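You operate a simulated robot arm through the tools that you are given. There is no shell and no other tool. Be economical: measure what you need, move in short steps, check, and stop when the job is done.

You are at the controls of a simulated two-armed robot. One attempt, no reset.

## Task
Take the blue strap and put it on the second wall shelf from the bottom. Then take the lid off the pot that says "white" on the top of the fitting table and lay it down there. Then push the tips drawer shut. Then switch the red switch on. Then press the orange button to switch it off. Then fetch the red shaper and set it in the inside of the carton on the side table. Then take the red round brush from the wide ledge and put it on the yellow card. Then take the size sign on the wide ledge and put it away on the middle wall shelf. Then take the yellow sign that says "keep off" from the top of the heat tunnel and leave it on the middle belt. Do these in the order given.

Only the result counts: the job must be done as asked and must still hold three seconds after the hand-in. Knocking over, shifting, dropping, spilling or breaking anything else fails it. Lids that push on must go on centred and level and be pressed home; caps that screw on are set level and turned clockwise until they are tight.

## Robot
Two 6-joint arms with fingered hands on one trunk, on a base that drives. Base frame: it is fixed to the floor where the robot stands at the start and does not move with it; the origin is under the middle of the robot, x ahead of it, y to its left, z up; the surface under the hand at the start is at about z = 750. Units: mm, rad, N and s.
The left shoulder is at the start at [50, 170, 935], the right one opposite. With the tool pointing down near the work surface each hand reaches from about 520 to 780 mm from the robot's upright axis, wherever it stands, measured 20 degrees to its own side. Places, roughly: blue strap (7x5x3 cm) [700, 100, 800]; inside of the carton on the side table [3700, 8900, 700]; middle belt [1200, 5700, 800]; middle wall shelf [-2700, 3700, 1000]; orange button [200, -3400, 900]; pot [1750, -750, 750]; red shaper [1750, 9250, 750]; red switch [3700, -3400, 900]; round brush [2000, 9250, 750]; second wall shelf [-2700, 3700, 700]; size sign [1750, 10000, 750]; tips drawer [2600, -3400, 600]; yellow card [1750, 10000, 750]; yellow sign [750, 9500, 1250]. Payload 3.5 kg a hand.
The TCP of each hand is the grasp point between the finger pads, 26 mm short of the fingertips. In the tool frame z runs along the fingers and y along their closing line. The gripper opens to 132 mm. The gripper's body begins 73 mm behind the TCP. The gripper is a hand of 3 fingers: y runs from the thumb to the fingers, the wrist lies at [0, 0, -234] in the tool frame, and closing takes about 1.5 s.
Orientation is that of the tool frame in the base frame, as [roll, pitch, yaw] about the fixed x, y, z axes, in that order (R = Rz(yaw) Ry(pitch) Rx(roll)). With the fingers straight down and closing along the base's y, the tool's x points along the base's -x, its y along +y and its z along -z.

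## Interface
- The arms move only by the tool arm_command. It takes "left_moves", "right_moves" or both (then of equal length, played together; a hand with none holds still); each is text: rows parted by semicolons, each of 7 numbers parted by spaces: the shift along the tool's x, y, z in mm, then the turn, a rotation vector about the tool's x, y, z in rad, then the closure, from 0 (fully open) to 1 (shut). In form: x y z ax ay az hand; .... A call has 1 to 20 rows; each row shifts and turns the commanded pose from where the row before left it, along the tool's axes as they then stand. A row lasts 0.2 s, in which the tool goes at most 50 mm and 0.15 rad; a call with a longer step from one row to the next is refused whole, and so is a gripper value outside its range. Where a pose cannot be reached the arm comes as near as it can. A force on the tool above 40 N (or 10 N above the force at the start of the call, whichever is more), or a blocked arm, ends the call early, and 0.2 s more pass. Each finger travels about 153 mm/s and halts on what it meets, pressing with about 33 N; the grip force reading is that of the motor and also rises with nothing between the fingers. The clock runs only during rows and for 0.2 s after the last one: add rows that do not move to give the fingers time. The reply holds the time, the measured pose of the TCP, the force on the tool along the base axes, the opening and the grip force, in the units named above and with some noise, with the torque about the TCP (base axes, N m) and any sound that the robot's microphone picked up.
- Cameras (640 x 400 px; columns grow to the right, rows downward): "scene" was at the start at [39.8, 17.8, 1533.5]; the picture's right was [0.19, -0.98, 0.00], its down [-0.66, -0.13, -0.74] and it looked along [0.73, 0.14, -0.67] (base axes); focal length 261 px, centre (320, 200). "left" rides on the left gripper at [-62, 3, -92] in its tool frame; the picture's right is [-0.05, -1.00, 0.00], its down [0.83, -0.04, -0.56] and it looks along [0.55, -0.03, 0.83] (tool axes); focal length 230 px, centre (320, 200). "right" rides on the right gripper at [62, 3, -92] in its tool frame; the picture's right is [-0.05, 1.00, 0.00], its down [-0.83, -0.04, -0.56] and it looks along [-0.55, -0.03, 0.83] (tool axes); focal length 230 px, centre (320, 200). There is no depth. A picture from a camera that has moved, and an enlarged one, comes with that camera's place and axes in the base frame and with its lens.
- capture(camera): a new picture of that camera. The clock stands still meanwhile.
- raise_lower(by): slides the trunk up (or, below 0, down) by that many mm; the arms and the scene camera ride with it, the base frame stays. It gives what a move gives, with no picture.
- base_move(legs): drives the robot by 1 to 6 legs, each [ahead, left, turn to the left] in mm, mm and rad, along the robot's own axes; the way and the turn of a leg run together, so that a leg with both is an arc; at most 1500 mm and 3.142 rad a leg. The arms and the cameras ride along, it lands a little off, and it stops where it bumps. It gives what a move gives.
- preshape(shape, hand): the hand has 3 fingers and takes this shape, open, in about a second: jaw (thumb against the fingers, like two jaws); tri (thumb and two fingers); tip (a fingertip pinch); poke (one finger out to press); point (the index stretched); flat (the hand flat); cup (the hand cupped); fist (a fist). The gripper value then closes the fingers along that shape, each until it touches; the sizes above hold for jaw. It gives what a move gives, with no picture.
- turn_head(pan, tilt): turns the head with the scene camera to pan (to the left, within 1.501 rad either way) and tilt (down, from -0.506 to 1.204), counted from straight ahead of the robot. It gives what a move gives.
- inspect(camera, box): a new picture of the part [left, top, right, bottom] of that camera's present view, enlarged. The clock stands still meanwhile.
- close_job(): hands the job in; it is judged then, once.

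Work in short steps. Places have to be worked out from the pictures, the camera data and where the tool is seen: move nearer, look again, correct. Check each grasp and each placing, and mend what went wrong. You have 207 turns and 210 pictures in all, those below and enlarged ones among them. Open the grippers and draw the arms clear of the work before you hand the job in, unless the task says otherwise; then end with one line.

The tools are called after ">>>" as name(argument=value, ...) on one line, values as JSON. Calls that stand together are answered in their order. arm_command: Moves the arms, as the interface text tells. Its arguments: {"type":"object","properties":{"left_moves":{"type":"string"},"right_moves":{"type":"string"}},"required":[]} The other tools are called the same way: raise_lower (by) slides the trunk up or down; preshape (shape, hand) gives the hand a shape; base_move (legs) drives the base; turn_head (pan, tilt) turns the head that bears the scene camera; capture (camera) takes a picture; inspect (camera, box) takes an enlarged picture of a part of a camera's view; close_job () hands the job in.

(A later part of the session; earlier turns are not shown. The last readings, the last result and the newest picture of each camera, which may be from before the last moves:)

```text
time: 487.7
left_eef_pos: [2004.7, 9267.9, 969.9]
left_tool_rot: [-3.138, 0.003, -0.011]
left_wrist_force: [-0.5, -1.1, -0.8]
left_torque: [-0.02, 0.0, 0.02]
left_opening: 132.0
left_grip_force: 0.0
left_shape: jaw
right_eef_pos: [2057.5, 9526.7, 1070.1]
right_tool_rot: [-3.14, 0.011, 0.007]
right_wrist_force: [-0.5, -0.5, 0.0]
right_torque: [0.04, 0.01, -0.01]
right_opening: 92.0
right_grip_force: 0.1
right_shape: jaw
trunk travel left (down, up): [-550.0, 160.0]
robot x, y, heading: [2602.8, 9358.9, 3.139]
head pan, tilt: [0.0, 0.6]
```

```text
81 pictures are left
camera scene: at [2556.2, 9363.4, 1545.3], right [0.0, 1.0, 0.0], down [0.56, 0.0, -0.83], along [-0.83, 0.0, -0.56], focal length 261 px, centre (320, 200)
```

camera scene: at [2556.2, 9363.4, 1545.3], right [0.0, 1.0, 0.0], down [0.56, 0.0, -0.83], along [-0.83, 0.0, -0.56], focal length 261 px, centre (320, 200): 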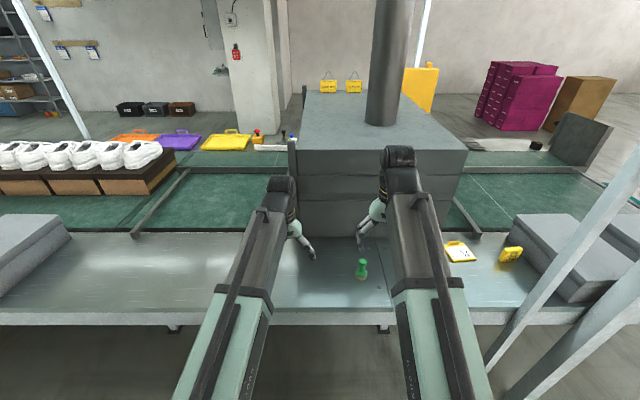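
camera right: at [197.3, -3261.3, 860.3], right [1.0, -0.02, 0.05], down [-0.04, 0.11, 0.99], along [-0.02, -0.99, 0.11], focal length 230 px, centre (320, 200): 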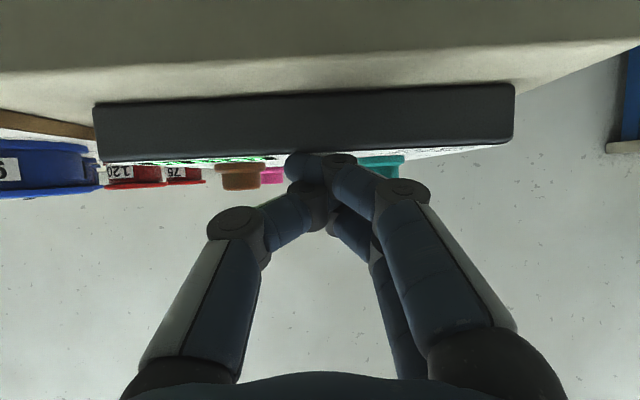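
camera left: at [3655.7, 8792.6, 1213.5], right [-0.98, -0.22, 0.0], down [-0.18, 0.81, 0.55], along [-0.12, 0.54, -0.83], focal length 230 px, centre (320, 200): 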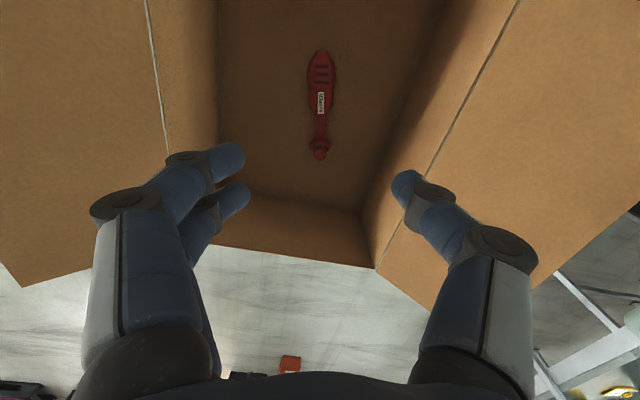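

For the brush and the card I'll use the right hand (the posts leave room on that side). I raise and tuck the left hand, and shift the base toward the brush.

>>> arm_command(left_moves="25 0 -30 0 0 0 0.5; 25 0 -30 0 0 0 0.5; 20 0 -20 0 0 0 0.5; 0 0 0 0 0 0 0.5", right_moves="-25 0 30 0 0 0 0; -25 0 30 0 0 0 0; -20 0 20 0 0 0 0; 0 0 0 0 0 0 0")

>>> base_move(legs=[[0, 345, 0], [110, 0, 0]])

>>> capture(camera="right")

>>> capture(camera="scene")

```text
time: 488.7
left_eef_pos: [2073.3, 9267.5, 1049.9]
left_tool_rot: [-3.139, -0.001, -0.012]
left_wrist_force: [-0.3, 0.6, -0.2]
left_torque: [0.01, 0.0, -0.01]
left_opening: 66.8
left_grip_force: 0.1
left_shape: jaw
right_eef_pos: [1985.6, 9526.3, 990.8]
right_tool_rot: [3.141, 0.013, 0.007]
right_wrist_force: [-0.5, -0.5, 0.8]
right_torque: [-0.03, -0.04, 0.0]
right_opening: 132.2
right_grip_force: 0.1
right_shape: jaw
trunk travel left (down, up): [-550.0, 160.0]
robot x, y, heading: [2607.9, 9361.2, 3.135]
head pan, tilt: [0.0, 0.6]
```

```text
time: 491.8
left_eef_pos: [1962.0, 8921.8, 1049.4]
left_tool_rot: [-3.137, 0.001, -0.013]
left_wrist_force: [-0.5, -0.5, 0.2]
left_torque: [0.0, -0.06, -0.01]
left_opening: 66.6
left_grip_force: 0.1
left_shape: jaw
right_eef_pos: [1873.1, 9179.9, 988.8]
right_tool_rot: [3.141, 0.01, 0.008]
right_wrist_force: [0.1, -0.3, 1.0]
right_torque: [-0.01, -0.06, -0.04]
right_opening: 131.8
right_grip_force: 0.1
right_shape: jaw
trunk travel left (down, up): [-550.0, 160.0]
robot x, y, heading: [2498.2, 9015.5, 3.143]
head pan, tilt: [0.0, 0.6]
```

```text
80 pictures are left
camera right: at [1935.6, 9177.2, 1080.5], right [-0.04, -1.0, 0.0], down [-0.83, 0.04, 0.56], along [-0.56, 0.02, -0.83], focal length 230 px, centre (320, 200)
```

right: 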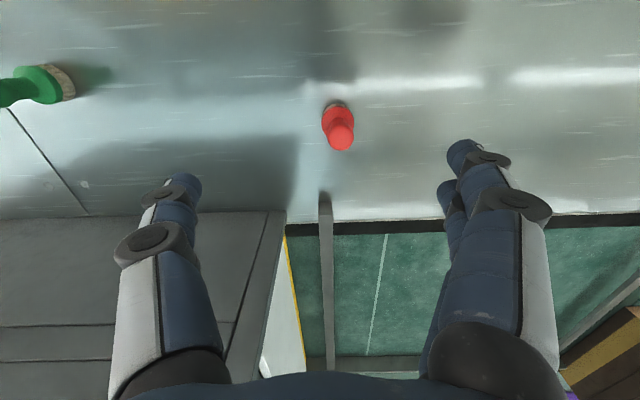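

```text
79 pictures are left
camera scene: at [2442.8, 9018.3, 1545.2], right [0.0, 1.0, 0.0], down [0.57, 0.0, -0.82], along [-0.82, 0.0, -0.57], focal length 261 px, centre (320, 200)
```

scene: 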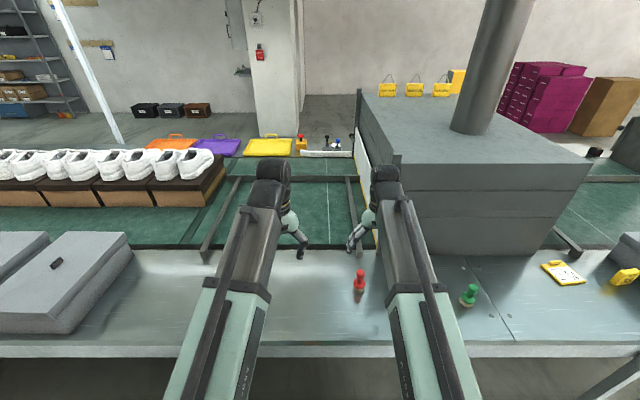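

The red brush stands at about [1862, 9157], its top near z≈840. I centre over it and descend to the handle.

>>> arm_command(right_moves="-12 23 20 0 0 0 0.2; 0 0 40 0 0 0 0.3; 0 0 30 0 0 0 0.3; 0 0 0 0 0 0 0.3")

>>> capture(camera="right")

```text
time: 492.8
left_eef_pos: [1960.9, 8920.5, 1048.8]
left_tool_rot: [-3.139, 0.003, -0.012]
left_wrist_force: [0.0, -1.0, 0.0]
left_torque: [0.0, -0.02, -0.02]
left_opening: 66.9
left_grip_force: 0.1
left_shape: jaw
right_eef_pos: [1861.6, 9156.8, 900.4]
right_tool_rot: [-3.141, 0.01, 0.009]
right_wrist_force: [0.6, -0.2, 0.5]
right_torque: [0.0, 0.01, 0.01]
right_opening: 92.7
right_grip_force: 0.1
right_shape: jaw
trunk travel left (down, up): [-550.0, 160.0]
robot x, y, heading: [2495.6, 9010.8, 3.134]
head pan, tilt: [0.0, 0.6]
```

```text
78 pictures are left
camera right: at [1924.1, 9154.2, 990.8], right [-0.04, -1.0, 0.0], down [-0.83, 0.04, 0.56], along [-0.56, 0.02, -0.83], focal length 230 px, centre (320, 200)
```

right: 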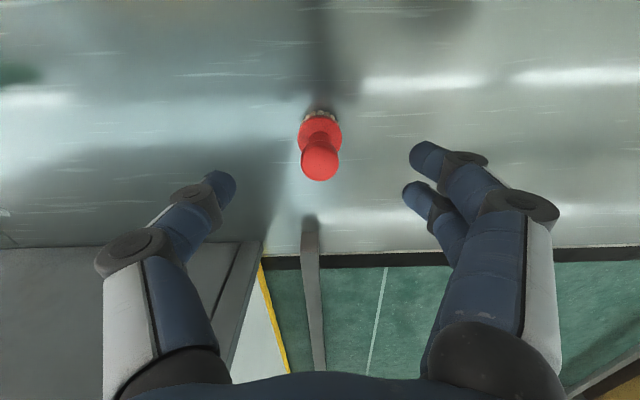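

Centred. I descend and close on the handle.

>>> arm_command(right_moves="-3 0 35 0 0 0 0.3; 0 0 30 0 0 0 0.3; 0 0 15 0 0 0 0.3; 0 0 0 0 0 0 0.6; 0 0 0 0 0 0 1; 0 0 0 0 0 0 1; 0 0 0 0 0 0 1")

>>> capture(camera="right")

```text
time: 494.4
left_eef_pos: [1962.5, 8920.3, 1048.4]
left_tool_rot: [-3.139, 0.002, -0.013]
left_wrist_force: [0.5, -0.6, 0.4]
left_torque: [0.02, 0.0, 0.0]
left_opening: 66.7
left_grip_force: 0.1
left_shape: jaw
right_eef_pos: [1857.9, 9157.3, 819.9]
right_tool_rot: [-3.141, 0.01, 0.008]
right_wrist_force: [0.7, -0.7, -1.2]
right_torque: [-0.01, -0.02, 0.01]
right_opening: 6.6
right_grip_force: 32.5
right_shape: jaw
trunk travel left (down, up): [-550.0, 160.0]
robot x, y, heading: [2495.9, 9017.6, 3.145]
head pan, tilt: [0.0, 0.6]
```

```text
77 pictures are left
camera right: at [1920.8, 9153.9, 911.0], right [-0.04, -1.0, 0.0], down [-0.83, 0.04, 0.56], along [-0.56, 0.02, -0.83], focal length 230 px, centre (320, 200)
```

right: 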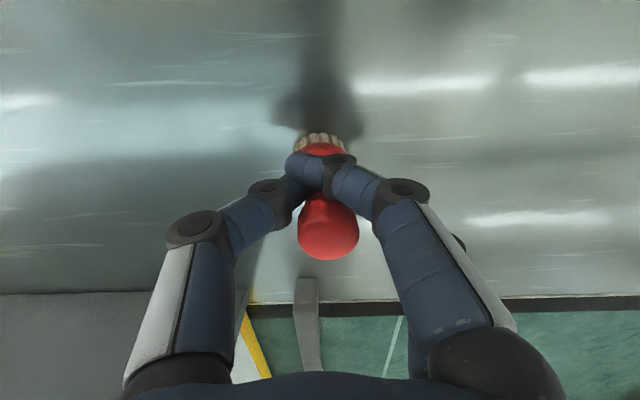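

The fingers seem to hold the waist of the handle (6.6 mm reading). I lift a little to check.

>>> arm_command(right_moves="0 0 -10 0 0 0 1; 0 0 -30 0 0 0 1; 0 0 -40 0 0 0 1; 0 0 0 0 0 0 1")

>>> capture(camera="right")

```text
time: 495.4
left_eef_pos: [1963.4, 8921.4, 1048.3]
left_tool_rot: [-3.139, 0.001, -0.013]
left_wrist_force: [0.8, 0.0, 0.3]
left_torque: [-0.02, 0.02, -0.03]
left_opening: 66.6
left_grip_force: 0.1
left_shape: jaw
right_eef_pos: [1859.0, 9156.9, 899.5]
right_tool_rot: [-3.14, 0.009, 0.007]
right_wrist_force: [0.0, -0.4, -0.6]
right_torque: [0.01, -0.01, -0.02]
right_opening: 6.4
right_grip_force: 33.1
right_shape: jaw
trunk travel left (down, up): [-550.0, 160.0]
robot x, y, heading: [2490.6, 9015.7, 3.14]
head pan, tilt: [0.0, 0.6]
```

```text
76 pictures are left
camera right: at [1921.5, 9154.1, 990.7], right [-0.04, -1.0, 0.0], down [-0.83, 0.04, 0.56], along [-0.56, 0.02, -0.83], focal length 230 px, centre (320, 200)
```

right: 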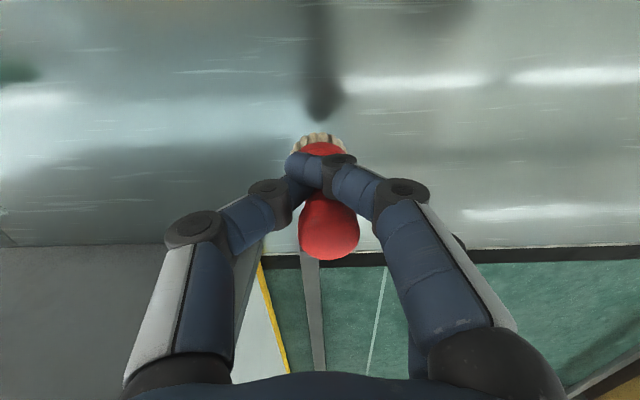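

The brush is lifted. I raise it further and drive toward the card.

>>> arm_command(right_moves="0 0 -35 0 0 0 1; 0 0 -35 0 0 0 1; 0 0 0 0 0 0 1")

>>> base_move(legs=[[0, -715, 0]])

>>> turn_head(pan=-0.3, tilt=0.7)

>>> capture(camera="scene")

>>> capture(camera="right")

```text
time: 496.2
left_eef_pos: [1962.9, 8920.4, 1048.9]
left_tool_rot: [-3.139, 0.002, -0.013]
left_wrist_force: [-0.4, 0.2, 0.5]
left_torque: [0.0, 0.01, 0.02]
left_opening: 66.8
left_grip_force: 0.1
left_shape: jaw
right_eef_pos: [1859.5, 9155.4, 969.5]
right_tool_rot: [-3.141, 0.009, 0.01]
right_wrist_force: [0.0, 0.3, -1.1]
right_torque: [0.01, -0.03, 0.02]
right_opening: 6.6
right_grip_force: 32.9
right_shape: jaw
trunk travel left (down, up): [-550.0, 160.0]
robot x, y, heading: [2494.1, 9016.0, 3.138]
head pan, tilt: [0.0, 0.6]
```

```text
time: 500.1
left_eef_pos: [1964.9, 9635.3, 1050.5]
left_tool_rot: [-3.141, 0.001, -0.012]
left_wrist_force: [-0.7, 0.0, 0.3]
left_torque: [-0.03, 0.0, 0.01]
left_opening: 66.8
left_grip_force: 0.0
left_shape: jaw
right_eef_pos: [1860.8, 9870.6, 969.5]
right_tool_rot: [-3.141, 0.008, 0.008]
right_wrist_force: [0.6, 0.3, -0.7]
right_torque: [0.0, -0.02, -0.02]
right_opening: 6.8
right_grip_force: 33.1
right_shape: jaw
trunk travel left (down, up): [-550.0, 160.0]
robot x, y, heading: [2495.2, 9730.2, 3.142]
head pan, tilt: [0.0, 0.6]
```

```text
time: 500.9
left_eef_pos: [1964.8, 9635.3, 1049.5]
left_tool_rot: [-3.139, 0.0, -0.012]
left_wrist_force: [1.0, 0.1, -1.1]
left_torque: [0.0, 0.0, -0.01]
left_opening: 66.3
left_grip_force: 0.0
left_shape: jaw
right_eef_pos: [1862.1, 9869.3, 968.4]
right_tool_rot: [-3.141, 0.007, 0.008]
right_wrist_force: [0.4, 0.2, -0.2]
right_torque: [0.02, -0.02, 0.03]
right_opening: 6.4
right_grip_force: 33.1
right_shape: jaw
trunk travel left (down, up): [-550.0, 160.0]
robot x, y, heading: [2495.7, 9728.4, 3.139]
head pan, tilt: [-0.3, 0.7]
```

```text
75 pictures are left
camera scene: at [2454.3, 9757.3, 1536.7], right [0.3, 0.95, 0.0], down [0.61, -0.19, -0.77], along [-0.73, 0.23, -0.64], focal length 261 px, centre (320, 200)
```

scene: 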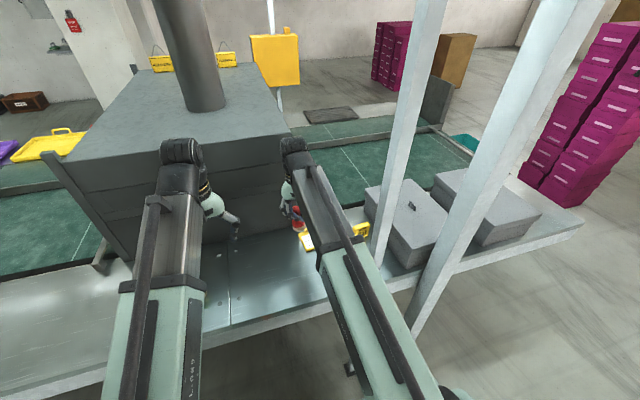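

```text
74 pictures are left
camera right: at [1924.0, 9866.7, 1060.3], right [-0.04, -1.0, 0.0], down [-0.83, 0.04, 0.56], along [-0.56, 0.02, -0.83], focal length 230 px, centre (320, 200)
```

right: 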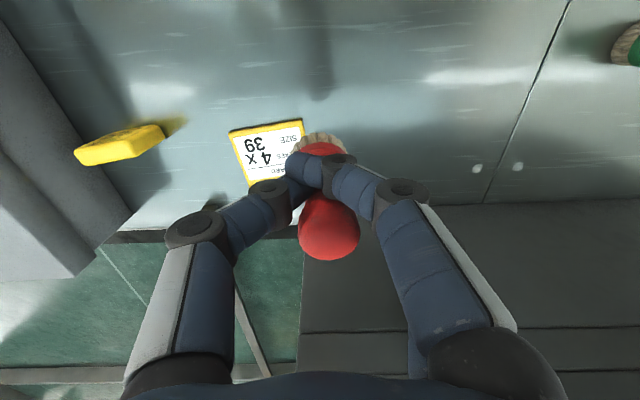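

The card spans about x 1748–1840, y 9891–9988. I bring the brush over its middle, [1803, 9938], and go down.

>>> arm_command(right_moves="-20 -23 0 0 0 0 1; -20 -23 0 0 0 0 1; -18 -23 0 0 0 0 1; 0 0 40 0 0 0 1; 0 0 40 0 0 0 1; 0 0 25 0 0 0 1; 0 0 0 0 0 0 1")

>>> capture(camera="right")

>>> inspect(camera="scene", box=[260, 180, 400, 270])

```text
time: 502.5
left_eef_pos: [1964.1, 9635.1, 1050.0]
left_tool_rot: [-3.139, 0.002, -0.011]
left_wrist_force: [0.3, -0.4, 0.0]
left_torque: [-0.02, 0.03, 0.0]
left_opening: 66.7
left_grip_force: 0.1
left_shape: jaw
right_eef_pos: [1802.5, 9940.1, 864.3]
right_tool_rot: [3.14, 0.009, 0.008]
right_wrist_force: [-0.3, -0.2, -0.7]
right_torque: [0.01, 0.0, 0.0]
right_opening: 6.6
right_grip_force: 33.5
right_shape: jaw
trunk travel left (down, up): [-550.0, 160.0]
robot x, y, heading: [2498.6, 9726.5, 3.135]
head pan, tilt: [-0.3, 0.7]
```

```text
73 pictures are left
camera right: at [1864.2, 9936.8, 954.8], right [-0.04, -1.0, 0.0], down [-0.83, 0.04, 0.56], along [-0.56, 0.02, -0.83], focal length 230 px, centre (320, 200)
```

right: 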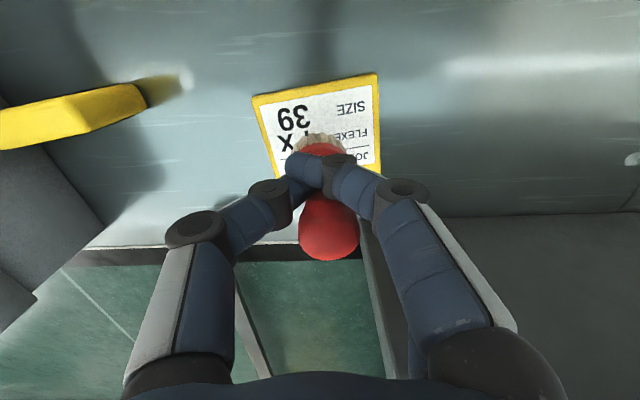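

```text
4.44 times, centred on (330, 225) of scene
camera zoom: at [2454.4, 9757.4, 1536.7], right [0.3, 0.95, 0.0], down [0.61, -0.19, -0.76], along [-0.73, 0.23, -0.64], focal length 1159 px, centre (276, 89)
```

zoom: 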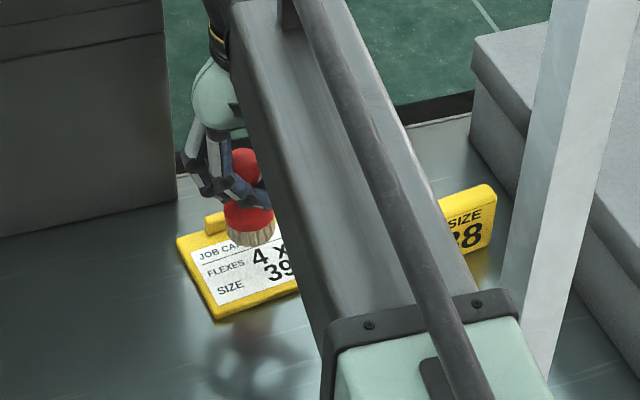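

Over the card. I lower gently to contact.

>>> arm_command(right_moves="-5 0 15 0 0 0 1; 0 0 10 0 0 0 1; 0 0 4 0 0 0 1; 0 0 2 0 0 0 1; 0 0 2 0 0 0 1; 0 0 2 0 0 0 1; 0 0 2 0 0 0 1; 0 0 0 0 0 0 1")

```text
time: 504.3
left_eef_pos: [1964.5, 9636.3, 1050.3]
left_tool_rot: [-3.139, 0.003, -0.013]
left_wrist_force: [0.4, 0.3, 0.3]
left_torque: [0.03, 0.0, -0.03]
left_opening: 66.4
left_grip_force: 0.0
left_shape: jaw
right_eef_pos: [1797.1, 9938.1, 830.0]
right_tool_rot: [-3.141, 0.011, 0.006]
right_wrist_force: [2.4, 2.2, 9.1]
right_torque: [-0.07, 0.07, -0.03]
right_opening: 6.8
right_grip_force: 32.5
right_shape: jaw
trunk travel left (down, up): [-550.0, 160.0]
robot x, y, heading: [2496.1, 9730.1, 3.135]
head pan, tilt: [-0.3, 0.7]
```

Contact at 9 N. I open slowly and withdraw upward.

>>> arm_command(right_moves="0 0 -1 0 0 0 1; 0 0 0 0 0 0 0.8; 0 0 0 0 0 0 0.65; 0 0 0 0 0 0 0.5; 0 0 0 0 0 0 0.4; 0 0 0 0 0 0 0.4; 0 0 -15 0 0 0 0.4; 0 0 -40 0 0 0 0.4; 0 0 -40 0 0 0 0.4; 0 0 -30 0 0 0 0.4; 0 0 0 0 0 0 0.4")

>>> capture(camera="right")

```text
time: 506.7
left_eef_pos: [1965.2, 9635.8, 1048.6]
left_tool_rot: [-3.139, 0.002, -0.012]
left_wrist_force: [0.2, -0.1, -0.9]
left_torque: [-0.01, 0.04, -0.01]
left_opening: 66.6
left_grip_force: 0.1
left_shape: jaw
right_eef_pos: [1797.9, 9938.9, 954.4]
right_tool_rot: [-3.141, 0.01, 0.008]
right_wrist_force: [0.1, 0.1, 0.5]
right_torque: [0.01, 0.03, 0.0]
right_opening: 78.6
right_grip_force: 0.1
right_shape: jaw
trunk travel left (down, up): [-550.0, 160.0]
robot x, y, heading: [2496.0, 9730.6, 3.142]
head pan, tilt: [-0.3, 0.7]
```

```text
71 pictures are left
camera right: at [1860.0, 9935.3, 1046.0], right [-0.04, -1.0, 0.0], down [-0.83, 0.04, 0.56], along [-0.56, 0.02, -0.83], focal length 230 px, centre (320, 200)
```

right: 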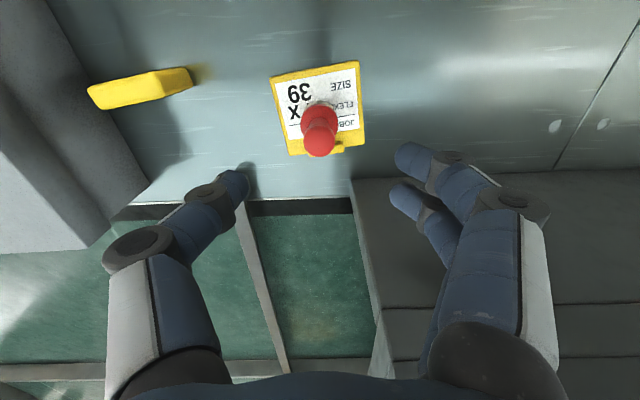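

The brush stands on the card. For the size sign I plan a grip across its thickness with the tool tilted toward +y, so the arm stays clear of the post. I shift the base, rotate and pitch the right hand above.

>>> arm_command(right_moves="0 0 -40 0 0 0 0.4; 0 0 -10 0 0 0 0.4; 0 0 0 0 0 0 0.4")

>>> base_move(legs=[[0, 80, 0]])

>>> arm_command(right_moves="8 -40 0 0 0 0 0.4; 8 -40 0 0 0 0 0.4; 8 -30 0 0 0 0 0.4; 0 0 0 0 0 0.145 0.4; 0 0 0 0 0 0.145 0.4; 0 0 0 0 0 0.145 0.4; 0 0 0 0 0 0.145 0.4; 0 0 0 0 0 0.145 0.4; 0 0 0 0 0 0.145 0.4; 0 0 0 0 0 0.145 0.4; 0 0 0 0 0 0.145 0.4; 0 0 0 0 0 0.145 0.4; 0 0 0 0 0 0.14 0.4; 0 0 0 0 -0.14 0 0.4; 0 0 0 0 -0.14 0 0.4; 0 0 0 0 -0.14 0 0.4; 0 0 0 0 -0.14 0 0.4; 0 0 0 0 -0.14 0 0.4; 0 0 0 0 0 0 0.4")

>>> capture(camera="right")

>>> capture(camera="scene")

```text
time: 507.5
left_eef_pos: [1963.8, 9635.8, 1049.4]
left_tool_rot: [-3.138, 0.0, -0.011]
left_wrist_force: [0.0, 1.5, 0.4]
left_torque: [0.0, 0.01, 0.0]
left_opening: 66.5
left_grip_force: 0.0
left_shape: jaw
right_eef_pos: [1797.9, 9938.7, 1005.8]
right_tool_rot: [3.141, 0.01, 0.008]
right_wrist_force: [0.7, 0.5, 0.3]
right_torque: [0.02, 0.01, 0.01]
right_opening: 78.6
right_grip_force: 0.1
right_shape: jaw
trunk travel left (down, up): [-550.0, 160.0]
robot x, y, heading: [2497.5, 9729.6, 3.141]
head pan, tilt: [-0.3, 0.7]
```

```text
time: 508.5
left_eef_pos: [1964.7, 9552.6, 1049.4]
left_tool_rot: [-3.137, 0.0, -0.012]
left_wrist_force: [-0.3, -1.7, -0.1]
left_torque: [0.0, 0.01, -0.01]
left_opening: 66.7
left_grip_force: 0.1
left_shape: jaw
right_eef_pos: [1798.3, 9855.7, 1005.1]
right_tool_rot: [-3.141, 0.009, 0.008]
right_wrist_force: [-0.6, -0.8, -0.3]
right_torque: [0.01, 0.0, 0.02]
right_opening: 78.6
right_grip_force: 0.0
right_shape: jaw
trunk travel left (down, up): [-550.0, 160.0]
robot x, y, heading: [2497.2, 9648.3, 3.134]
head pan, tilt: [-0.3, 0.7]
```

```text
time: 512.5
left_eef_pos: [1963.6, 9554.7, 1050.5]
left_tool_rot: [-3.138, 0.001, -0.011]
left_wrist_force: [0.1, 0.4, -0.6]
left_torque: [-0.02, -0.01, 0.0]
left_opening: 66.5
left_grip_force: 0.0
left_shape: jaw
right_eef_pos: [1820.8, 9967.7, 1004.8]
right_tool_rot: [3.128, 0.703, -1.444]
right_wrist_force: [-0.1, 0.0, -0.2]
right_torque: [0.01, -0.01, 0.01]
right_opening: 78.5
right_grip_force: 0.0
right_shape: jaw
trunk travel left (down, up): [-550.0, 160.0]
robot x, y, heading: [2499.8, 9651.1, 3.14]
head pan, tilt: [-0.3, 0.7]
```

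```text
70 pictures are left
camera right: at [1832.0, 9861.3, 1034.1], right [-0.99, -0.09, 0.04], down [0.02, 0.28, 0.96], along [-0.1, 0.96, -0.28], focal length 230 px, centre (320, 200)
```

right: 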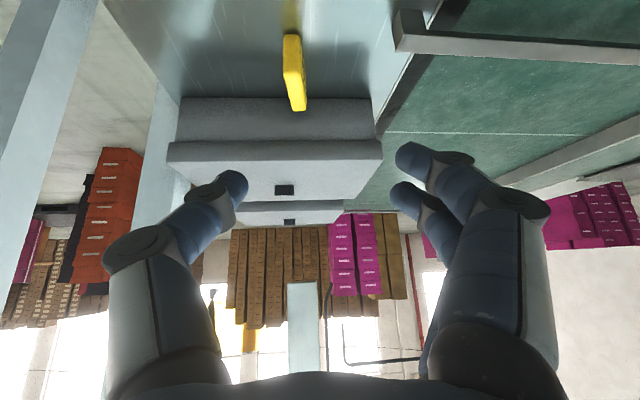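

```text
69 pictures are left
camera scene: at [2454.1, 9676.6, 1536.7], right [0.3, 0.95, 0.0], down [0.61, -0.19, -0.76], along [-0.73, 0.23, -0.64], focal length 261 px, centre (320, 200)
```

scene: 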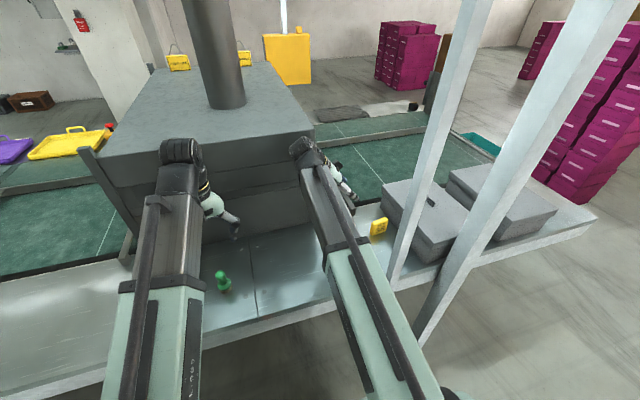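

The sign is seen edge-on, about 23 mm to the side of the tool plane. I move three quarters of the way along the approach and look.

>>> arm_command(right_moves="5.4 -5.2 37.6 0 0 0 0.4; 5.4 -5.2 37.6 0 0 0 0.4; 5.4 -5.2 37.6 0 0 0 0.4; 5.4 -5.2 37.6 0 0 0 0.4; 5.4 -5.2 30 0 0 0 0.4; 0 0 0 0 0 0 0.4")

>>> capture(camera="right")

>>> inspect(camera="scene", box=[280, 160, 440, 260])

```text
time: 513.9
left_eef_pos: [1964.1, 9554.8, 1049.5]
left_tool_rot: [-3.137, 0.001, -0.012]
left_wrist_force: [-0.2, 0.2, 1.3]
left_torque: [0.01, 0.02, 0.01]
left_opening: 66.5
left_grip_force: 0.0
left_shape: jaw
right_eef_pos: [1832.6, 10066.9, 849.1]
right_tool_rot: [3.129, 0.702, -1.446]
right_wrist_force: [-0.1, -0.6, -0.3]
right_torque: [0.02, 0.01, 0.0]
right_opening: 78.5
right_grip_force: 0.0
right_shape: jaw
trunk travel left (down, up): [-550.0, 160.0]
robot x, y, heading: [2499.3, 9648.5, 3.136]
head pan, tilt: [-0.3, 0.7]
```

```text
68 pictures are left
camera right: at [1843.8, 9960.7, 879.2], right [-0.99, -0.09, 0.04], down [0.02, 0.28, 0.96], along [-0.1, 0.96, -0.28], focal length 230 px, centre (320, 200)
```

right: 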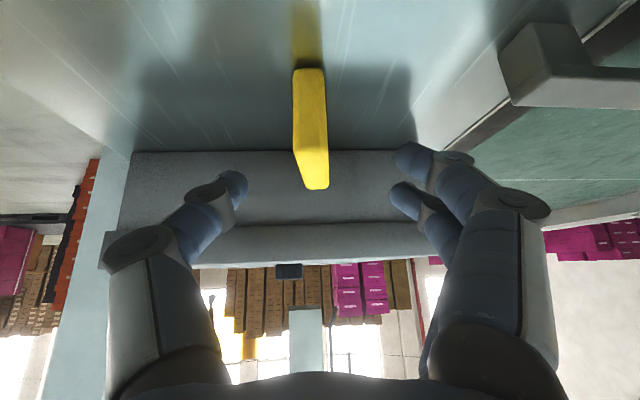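

```text
4.00 times, centred on (360, 210) of scene
camera zoom: at [2454.1, 9676.5, 1536.7], right [0.3, 0.95, 0.0], down [0.61, -0.19, -0.76], along [-0.73, 0.23, -0.64], focal length 1043 px, centre (160, 160)
```

zoom: 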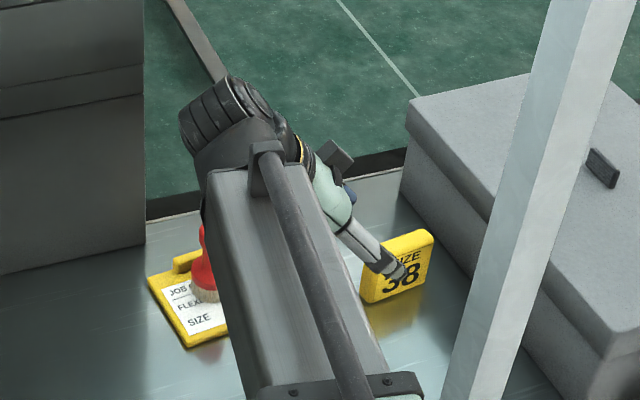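

Nicely aligned; the sign spans z≈752–835, its near end at y≈10085. I move in and look once more before closing.

>>> arm_command(right_moves="-3 -4 30 0 0 0 0.4; -3 -3 25 0 0 0 0.4; -1 0 12 0 0 0 0.4; 0 0 0 0 0 0 0.4")

>>> capture(camera="right")

>>> inspect(camera="scene", box=[280, 160, 440, 260])

```text
time: 514.9
left_eef_pos: [1964.5, 9554.5, 1049.2]
left_tool_rot: [-3.136, 0.002, -0.011]
left_wrist_force: [0.3, 0.1, -0.4]
left_torque: [0.03, -0.03, 0.02]
left_opening: 66.7
left_grip_force: 0.2
left_shape: jaw
right_eef_pos: [1833.8, 10115.0, 801.9]
right_tool_rot: [3.13, 0.701, -1.446]
right_wrist_force: [-0.4, -0.4, -0.6]
right_torque: [-0.03, -0.01, 0.02]
right_opening: 78.7
right_grip_force: 0.1
right_shape: jaw
trunk travel left (down, up): [-550.0, 160.0]
robot x, y, heading: [2498.9, 9647.5, 3.141]
head pan, tilt: [-0.3, 0.7]
```

```text
66 pictures are left
camera right: at [1844.2, 10008.8, 831.9], right [-0.99, -0.09, 0.04], down [0.01, 0.28, 0.96], along [-0.1, 0.95, -0.28], focal length 230 px, centre (320, 200)
```

right: 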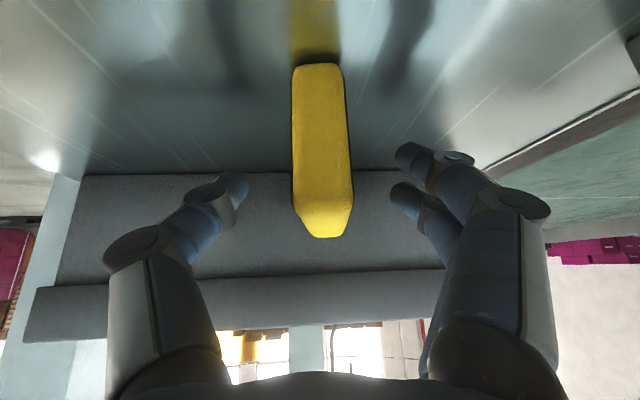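

```text
4.00 times, centred on (360, 210) of scene
camera zoom: at [2454.1, 9676.6, 1536.7], right [0.3, 0.95, 0.0], down [0.61, -0.19, -0.76], along [-0.73, 0.23, -0.64], focal length 1043 px, centre (160, 160)
```

zoom: 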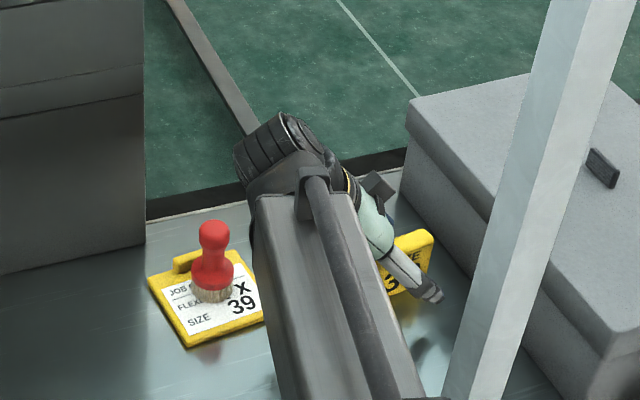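

The sign is between the fingers. I close and lift slightly.

>>> arm_command(right_moves="0 0 0 0 0 0 0.6; 0 0 0 0 0 0 0.8; 0 0 0 0 0 0 1; 0 0 0 0 0 0 1; 0 0 0 0 0 0 1; -6 0 -8 0 0 0 1; -13 0 -15 0 0 0 1; 0 0 0 0 0 0 1")

>>> capture(camera="right")

>>> inspect(camera="scene", box=[280, 160, 440, 260])

```text
time: 516.7
left_eef_pos: [1963.4, 9553.8, 1049.7]
left_tool_rot: [-3.137, 0.002, -0.012]
left_wrist_force: [0.8, 0.3, -0.2]
left_torque: [-0.05, 0.0, -0.03]
left_opening: 66.6
left_grip_force: 0.1
left_shape: jaw
right_eef_pos: [1832.8, 10115.1, 832.0]
right_tool_rot: [3.129, 0.701, -1.446]
right_wrist_force: [0.1, -0.7, -1.2]
right_torque: [0.01, 0.02, -0.01]
right_opening: 16.2
right_grip_force: 33.3
right_shape: jaw
trunk travel left (down, up): [-550.0, 160.0]
robot x, y, heading: [2494.8, 9650.1, 3.133]
head pan, tilt: [-0.3, 0.7]
```

```text
64 pictures are left
camera right: at [1844.0, 10008.7, 862.3], right [-0.99, -0.09, 0.04], down [0.01, 0.28, 0.96], along [-0.1, 0.95, -0.28], focal length 230 px, centre (320, 200)
```

right: 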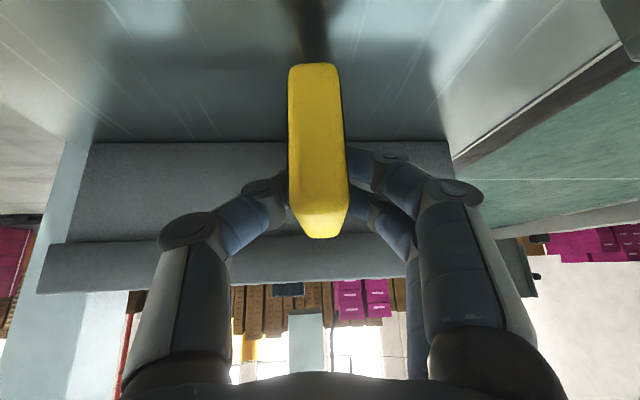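

```text
4.00 times, centred on (360, 210) of scene
camera zoom: at [2454.0, 9676.6, 1536.6], right [0.3, 0.95, 0.0], down [0.61, -0.19, -0.76], along [-0.73, 0.23, -0.64], focal length 1043 px, centre (160, 160)
```

zoom: 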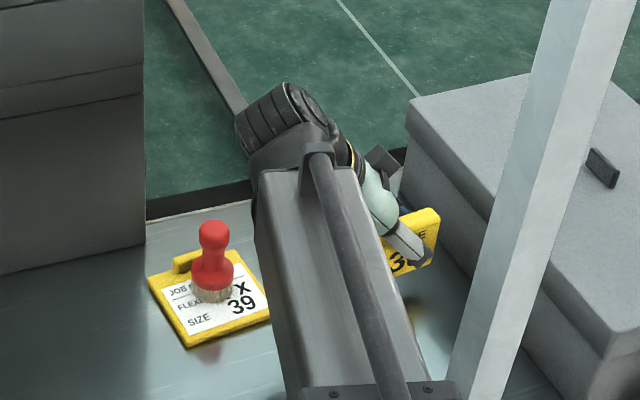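

The sign is held. I lift it well clear, draw back toward −y, and return the tool to upright and straight.

>>> arm_command(right_moves="-27 0 -32 0 0 0 1; -27 0 -32 0 0 0 1; -27 0 -32 0 0 0 1; -27 0 -32 0 0 0 1; 34 0 -28 0 0 0 1; 34 0 -28 0 0 0 1; 34 0 -28 0 0 0 1; 0 0 0 0 0.14 0 1; 0 0 0 0 0.14 0 1; 0 0 0 0 0.14 0 1; 0 0 0 0 0.14 0 1; 0 0 0 0 0.14 0 1; 0 0 0 0 0 0 1")

>>> arm_command(right_moves="0 0 0 0 0 -0.145 1; 0 0 0 0 0 -0.145 1; 0 0 0 0 0 -0.145 1; 0 0 0 0 0 -0.145 1; 0 0 0 0 0 -0.145 1; 0 0 0 0 0 -0.145 1; 0 0 0 0 0 -0.145 1; 0 0 0 0 0 -0.145 1; 0 0 0 0 0 -0.145 1; 0 0 0 0 0 -0.145 1; 0 0 0 0 0 0 1")

>>> capture(camera="right")

```text
time: 519.5
left_eef_pos: [1964.3, 9555.2, 1049.2]
left_tool_rot: [-3.138, 0.003, -0.012]
left_wrist_force: [0.0, 0.0, 0.2]
left_torque: [0.01, 0.03, 0.0]
left_opening: 66.7
left_grip_force: 0.1
left_shape: jaw
right_eef_pos: [1851.8, 9981.9, 997.3]
right_tool_rot: [3.133, -0.001, -1.436]
right_wrist_force: [-0.8, -0.2, -0.2]
right_torque: [0.03, 0.0, 0.0]
right_opening: 16.2
right_grip_force: 33.1
right_shape: jaw
trunk travel left (down, up): [-550.0, 160.0]
robot x, y, heading: [2497.9, 9647.4, 3.139]
head pan, tilt: [-0.3, 0.7]
```

```text
time: 521.9
left_eef_pos: [1963.2, 9553.9, 1049.4]
left_tool_rot: [-3.138, 0.003, -0.012]
left_wrist_force: [-0.1, -0.1, -0.1]
left_torque: [-0.01, 0.01, 0.0]
left_opening: 66.6
left_grip_force: 0.1
left_shape: jaw
right_eef_pos: [1852.7, 9985.0, 996.6]
right_tool_rot: [-3.14, 0.009, 0.015]
right_wrist_force: [0.4, 0.3, -1.5]
right_torque: [0.04, 0.02, 0.01]
right_opening: 16.0
right_grip_force: 33.4
right_shape: jaw
trunk travel left (down, up): [-550.0, 160.0]
robot x, y, heading: [2497.3, 9648.0, 3.137]
head pan, tilt: [-0.3, 0.7]
```

```text
62 pictures are left
camera right: at [1914.5, 9981.3, 1088.3], right [-0.04, -1.0, 0.0], down [-0.83, 0.03, 0.56], along [-0.56, 0.02, -0.83], focal length 230 px, centre (320, 200)
```

right: 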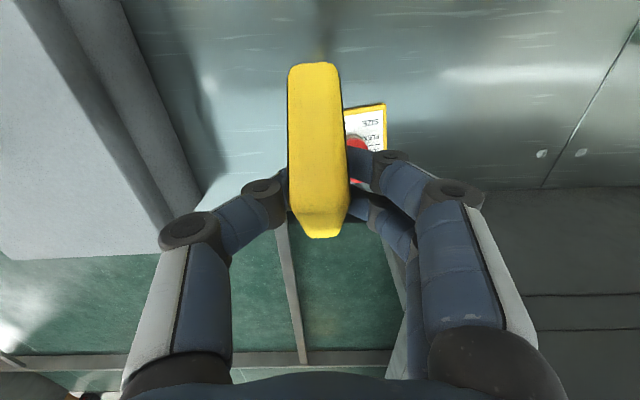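

The sign is held upright, and the brush still stands on the card. I tuck both arms, back out and drive back round the belt's end.

>>> arm_command(right_moves="20 40 0 0 0 0 1; 20 40 0 0 0 0 1; 20 40 0 0 0 0 1; 20 30 0 0 0 0 1; 0 0 0 0 0 0 1")

>>> base_move(legs=[[-310, 0, 0], [0, 0, -1.567], [1450, 250, 0], [1450, 0, 0], [650, 0, 0]])

>>> base_move(legs=[[0, 1450, 0], [0, 1450, 0], [0, 600, 0]])

>>> capture(camera="right")

```text
time: 523.1
left_eef_pos: [1965.1, 9555.0, 1049.6]
left_tool_rot: [-3.137, 0.002, -0.014]
left_wrist_force: [0.1, 0.0, -0.6]
left_torque: [-0.02, -0.02, -0.03]
left_opening: 66.6
left_grip_force: 0.0
left_shape: jaw
right_eef_pos: [1934.4, 9835.2, 995.9]
right_tool_rot: [-3.141, 0.01, 0.015]
right_wrist_force: [-0.3, -0.1, -1.0]
right_torque: [-0.01, -0.02, -0.01]
right_opening: 16.0
right_grip_force: 33.3
right_shape: jaw
trunk travel left (down, up): [-550.0, 160.0]
robot x, y, heading: [2497.4, 9649.3, 3.139]
head pan, tilt: [-0.3, 0.7]
```

```text
time: 546.0
left_eef_pos: [2409.7, 13737.1, 1050.0]
left_tool_rot: [-3.138, 0.002, -1.567]
left_wrist_force: [-0.1, 0.8, 0.6]
left_torque: [0.0, 0.03, 0.0]
left_opening: 66.7
left_grip_force: 0.2
left_shape: jaw
right_eef_pos: [2689.9, 13770.9, 996.5]
right_tool_rot: [3.141, 0.009, -1.542]
right_wrist_force: [-0.5, 0.5, -1.7]
right_torque: [0.0, -0.03, 0.02]
right_opening: 16.2
right_grip_force: 32.5
right_shape: jaw
trunk travel left (down, up): [-550.0, 160.0]
robot x, y, heading: [2514.8, 13201.8, 1.579]
head pan, tilt: [-0.3, 0.7]
```

```text
time: 563.0
left_eef_pos: [-1089.8, 13695.4, 1050.6]
left_tool_rot: [-3.138, 0.003, -1.569]
left_wrist_force: [-0.4, -0.7, 0.8]
left_torque: [0.0, 0.0, 0.03]
left_opening: 66.6
left_grip_force: 0.0
left_shape: jaw
right_eef_pos: [-808.1, 13728.3, 995.9]
right_tool_rot: [-3.141, 0.01, -1.543]
right_wrist_force: [-0.1, -0.6, -1.3]
right_torque: [0.02, 0.0, -0.01]
right_opening: 15.8
right_grip_force: 33.1
right_shape: jaw
trunk travel left (down, up): [-550.0, 160.0]
robot x, y, heading: [-984.5, 13163.1, 1.58]
head pan, tilt: [-0.3, 0.7]
```

```text
61 pictures are left
camera right: at [-810.0, 13665.1, 1087.6], right [-1.0, 0.03, 0.0], down [0.02, 0.83, 0.56], along [0.01, 0.56, -0.83], focal length 230 px, centre (320, 200)
```

right: 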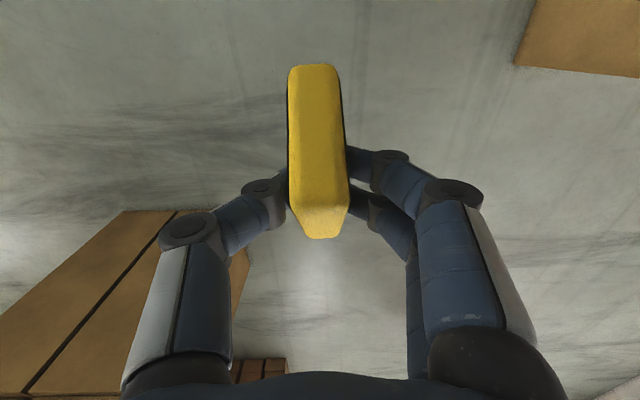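

The sign is still held. I turn to face −x and slide along the corridor to the wall shelf.

>>> base_move(legs=[[0, 0, 1.562], [0, 1450, 0], [0, 1450, 0], [0, 1450, 0]])

>>> base_move(legs=[[0, 1450, 0], [0, 1450, 0], [0, 1450, 0]])

>>> turn_head(pan=0.0, tilt=0.4)

>>> capture(camera="scene")

```text
time: 587.6
left_eef_pos: [-1515.2, 8732.8, 1048.7]
left_tool_rot: [-3.139, 0.001, -0.016]
left_wrist_force: [-0.4, 0.6, -0.3]
left_torque: [-0.01, 0.01, 0.03]
left_opening: 66.5
left_grip_force: 0.2
left_shape: jaw
right_eef_pos: [-1542.6, 9014.2, 997.1]
right_tool_rot: [-3.142, 0.009, 0.008]
right_wrist_force: [-0.5, -0.3, -0.5]
right_torque: [-0.02, -0.01, -0.02]
right_opening: 15.9
right_grip_force: 33.2
right_shape: jaw
trunk travel left (down, up): [-550.0, 160.0]
robot x, y, heading: [-978.1, 8822.9, 3.132]
head pan, tilt: [-0.3, 0.7]
```

```text
time: 589.2
left_eef_pos: [-1513.0, 8668.5, 1050.2]
left_tool_rot: [-3.128, -0.001, -0.045]
left_wrist_force: [3.1, 0.9, 0.0]
left_torque: [-0.16, 0.39, -0.07]
left_opening: 66.0
left_grip_force: 0.1
left_shape: jaw
right_eef_pos: [-1543.2, 8939.3, 997.8]
right_tool_rot: [-3.141, 0.011, 0.008]
right_wrist_force: [0.0, 0.1, -1.2]
right_torque: [0.0, 0.05, -0.04]
right_opening: 16.0
right_grip_force: 33.4
right_shape: jaw
trunk travel left (down, up): [-550.0, 160.0]
robot x, y, heading: [-984.6, 8747.6, 3.133]
head pan, tilt: [-0.3, 0.7]
stopped in leg 1: the force on the tool passed its limit at 54 N (the readings are from after the stop); the commanded pose is now the measured one
```

```text
time: 590.0
left_eef_pos: [-1513.6, 8667.7, 1049.6]
left_tool_rot: [-3.129, -0.001, -0.047]
left_wrist_force: [5.5, 3.8, 0.0]
left_torque: [-0.4, 0.57, -0.29]
left_opening: 66.1
left_grip_force: 0.0
left_shape: jaw
right_eef_pos: [-1542.6, 8939.3, 996.1]
right_tool_rot: [-3.141, 0.01, 0.007]
right_wrist_force: [0.3, 1.0, -1.5]
right_torque: [-0.02, 0.0, 0.0]
right_opening: 16.0
right_grip_force: 33.0
right_shape: jaw
trunk travel left (down, up): [-550.0, 160.0]
robot x, y, heading: [-983.3, 8747.6, 3.133]
head pan, tilt: [0.0, 0.4]
```

```text
60 pictures are left
camera scene: at [-1036.6, 8753.3, 1563.5], right [0.01, 1.0, 0.0], down [0.39, 0.0, -0.92], along [-0.92, 0.01, -0.39], focal length 261 px, centre (320, 200)
```

scene: 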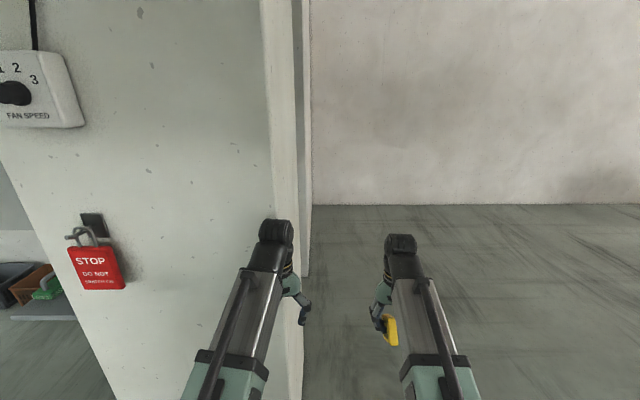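

The left hand touched the pillar's side. I move off it, back away toward the belt side and pass the pillar with more room.

>>> base_move(legs=[[0, -150, 0], [-430, 0, 0], [0, 1450, 0], [0, 300, 0], [400, 700, 0]])

>>> base_move(legs=[[0, 1450, 0], [0, 1180, 0]])

>>> capture(camera="scene")

```text
time: 606.0
left_eef_pos: [-1511.6, 6367.9, 1050.2]
left_tool_rot: [-3.128, -0.001, -0.048]
left_wrist_force: [0.4, -0.6, 0.1]
left_torque: [-0.02, -0.04, 0.03]
left_opening: 66.3
left_grip_force: 0.0
left_shape: jaw
right_eef_pos: [-1541.1, 6641.6, 995.6]
right_tool_rot: [-3.141, 0.011, 0.003]
right_wrist_force: [0.0, -0.5, -1.1]
right_torque: [-0.04, 0.03, 0.01]
right_opening: 16.1
right_grip_force: 33.6
right_shape: jaw
trunk travel left (down, up): [-550.0, 160.0]
robot x, y, heading: [-983.0, 6448.5, 3.128]
head pan, tilt: [0.0, 0.4]
```

```text
time: 618.8
left_eef_pos: [-1567.8, 3749.9, 1050.4]
left_tool_rot: [-3.128, 0.0, -0.067]
left_wrist_force: [-0.2, 0.6, 0.0]
left_torque: [0.0, 0.0, -0.01]
left_opening: 66.4
left_grip_force: 0.0
left_shape: jaw
right_eef_pos: [-1591.6, 4022.5, 996.8]
right_tool_rot: [3.14, 0.011, -0.015]
right_wrist_force: [-1.0, 0.3, -1.0]
right_torque: [-0.01, -0.01, -0.03]
right_opening: 16.0
right_grip_force: 33.4
right_shape: jaw
trunk travel left (down, up): [-550.0, 160.0]
robot x, y, heading: [-1030.9, 3822.8, 3.109]
head pan, tilt: [0.0, 0.4]
```

```text
59 pictures are left
camera scene: at [-1089.0, 3824.4, 1563.5], right [0.03, 1.0, 0.0], down [0.39, -0.01, -0.92], along [-0.92, 0.03, -0.39], focal length 261 px, centre (320, 200)
```

scene: 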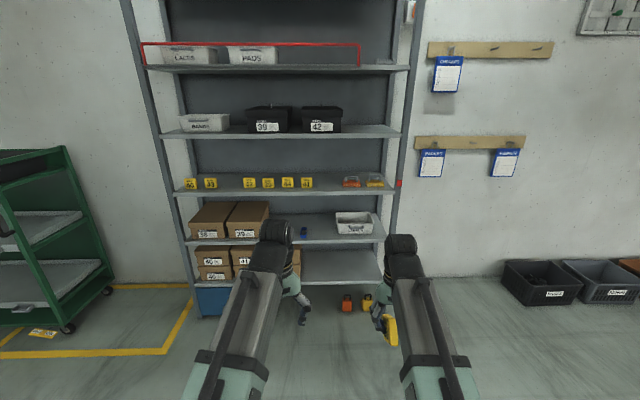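

The gap on the middle shelf between sign 41 and the orange item is at y≈3920; the shelf's top is near z≈970. I raise the trunk, pitch the sign hand forward by 0.7 (so the sign stands level), tuck the left hand, and drive closer.

>>> raise_lower(by=150)

>>> arm_command(right_moves="0 0 0 0 -0.14 0 1; 0 0 0 0 -0.14 0 1; 0 0 0 0 -0.14 0 1; 0 0 0 0 -0.14 0 1; 0 0 0 0 -0.14 0 1; 0 0 0 0 0 0 1", left_moves="20 0 0 0 0 0 0.5; 20 0 0 0 0 0 0.5; 10 0 0 0 0 0 0.5; 0 0 0 0 0 0 0.5; 0 0 0 0 0 0 0.5; 0 0 0 0 0 0 0.5")

>>> base_move(legs=[[0, 90, 0.032], [620, 0, 0]])

>>> turn_head(pan=-0.2, tilt=0.5)

>>> capture(camera="scene")

>>> capture(camera="right")

```text
time: 620.5
left_eef_pos: [-1568.4, 3749.6, 1199.5]
left_tool_rot: [-3.128, 0.0, -0.064]
left_wrist_force: [0.2, 0.2, 0.0]
left_torque: [-0.02, 0.0, -0.02]
left_opening: 66.2
left_grip_force: 0.1
left_shape: jaw
right_eef_pos: [-1591.5, 4024.0, 1146.5]
right_tool_rot: [3.141, 0.009, -0.014]
right_wrist_force: [0.8, 0.3, -1.7]
right_torque: [0.02, 0.02, -0.02]
right_opening: 15.9
right_grip_force: 33.4
right_shape: jaw
trunk travel left (down, up): [-700.0, 10.0]
robot x, y, heading: [-1032.7, 3821.8, 3.108]
head pan, tilt: [0.0, 0.4]
```

```text
time: 621.9
left_eef_pos: [-1522.7, 3748.4, 1191.7]
left_tool_rot: [-3.128, 0.005, -0.067]
left_wrist_force: [0.5, -0.7, 0.2]
left_torque: [0.0, -0.01, 0.01]
left_opening: 66.2
left_grip_force: 0.0
left_shape: jaw
left hand out of reach, approached as far as the arm can: row 2, 3
right_eef_pos: [-1635.2, 4027.4, 1160.8]
right_tool_rot: [-3.14, 0.708, -0.015]
right_wrist_force: [-0.6, -0.2, -1.7]
right_torque: [0.01, 0.01, -0.02]
right_opening: 15.9
right_grip_force: 33.2
right_shape: jaw
right hand out of reach, approached as far as the arm can: row 4, 5
trunk travel left (down, up): [-700.0, 10.0]
robot x, y, heading: [-1034.1, 3824.0, 3.109]
head pan, tilt: [0.0, 0.4]
```

```text
time: 626.1
left_eef_pos: [-2145.6, 3635.4, 1192.8]
left_tool_rot: [-3.124, 0.004, -0.03]
left_wrist_force: [-0.8, -0.5, 0.3]
left_torque: [-0.01, 0.0, -0.02]
left_opening: 66.3
left_grip_force: 0.0
left_shape: jaw
right_eef_pos: [-2269.5, 3910.2, 1160.0]
right_tool_rot: [-3.141, 0.707, 0.024]
right_wrist_force: [-1.0, -0.6, -1.1]
right_torque: [0.04, -0.01, 0.01]
right_opening: 15.8
right_grip_force: 32.7
right_shape: jaw
trunk travel left (down, up): [-700.0, 10.0]
robot x, y, heading: [-1657.7, 3733.0, -3.132]
head pan, tilt: [0.0, 0.4]
```

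```text
time: 626.8
left_eef_pos: [-2143.1, 3635.2, 1192.0]
left_tool_rot: [-3.128, 0.006, -0.028]
left_wrist_force: [-0.1, -1.0, 0.0]
left_torque: [0.0, -0.01, -0.04]
left_opening: 66.4
left_grip_force: 0.2
left_shape: jaw
right_eef_pos: [-2268.5, 3910.3, 1161.8]
right_tool_rot: [3.141, 0.708, 0.024]
right_wrist_force: [0.3, -0.5, -0.8]
right_torque: [0.05, 0.0, 0.01]
right_opening: 16.0
right_grip_force: 33.0
right_shape: jaw
trunk travel left (down, up): [-700.0, 10.0]
robot x, y, heading: [-1661.6, 3729.2, -3.126]
head pan, tilt: [-0.201, 0.499]
```

```text
58 pictures are left
camera scene: at [-1711.4, 3747.9, 1704.4], right [0.19, 0.98, 0.0], down [0.47, -0.09, -0.88], along [-0.86, 0.17, -0.48], focal length 261 px, centre (320, 200)
```

scene: 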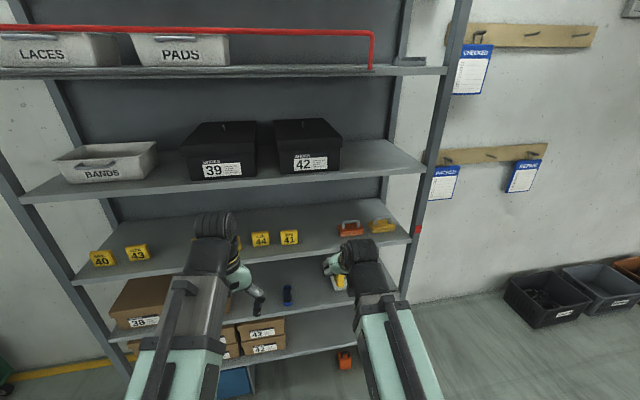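

```text
57 pictures are left
camera right: at [-2161.9, 3909.0, 1190.1], right [-0.01, -1.0, 0.03], down [-0.27, 0.04, 0.96], along [-0.96, 0.0, -0.27], focal length 230 px, centre (320, 200)
```

right: 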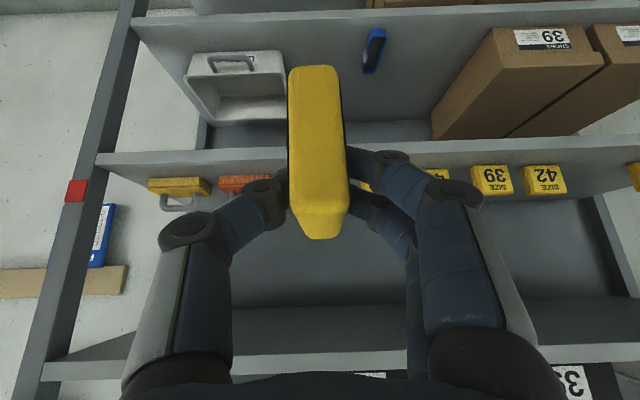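

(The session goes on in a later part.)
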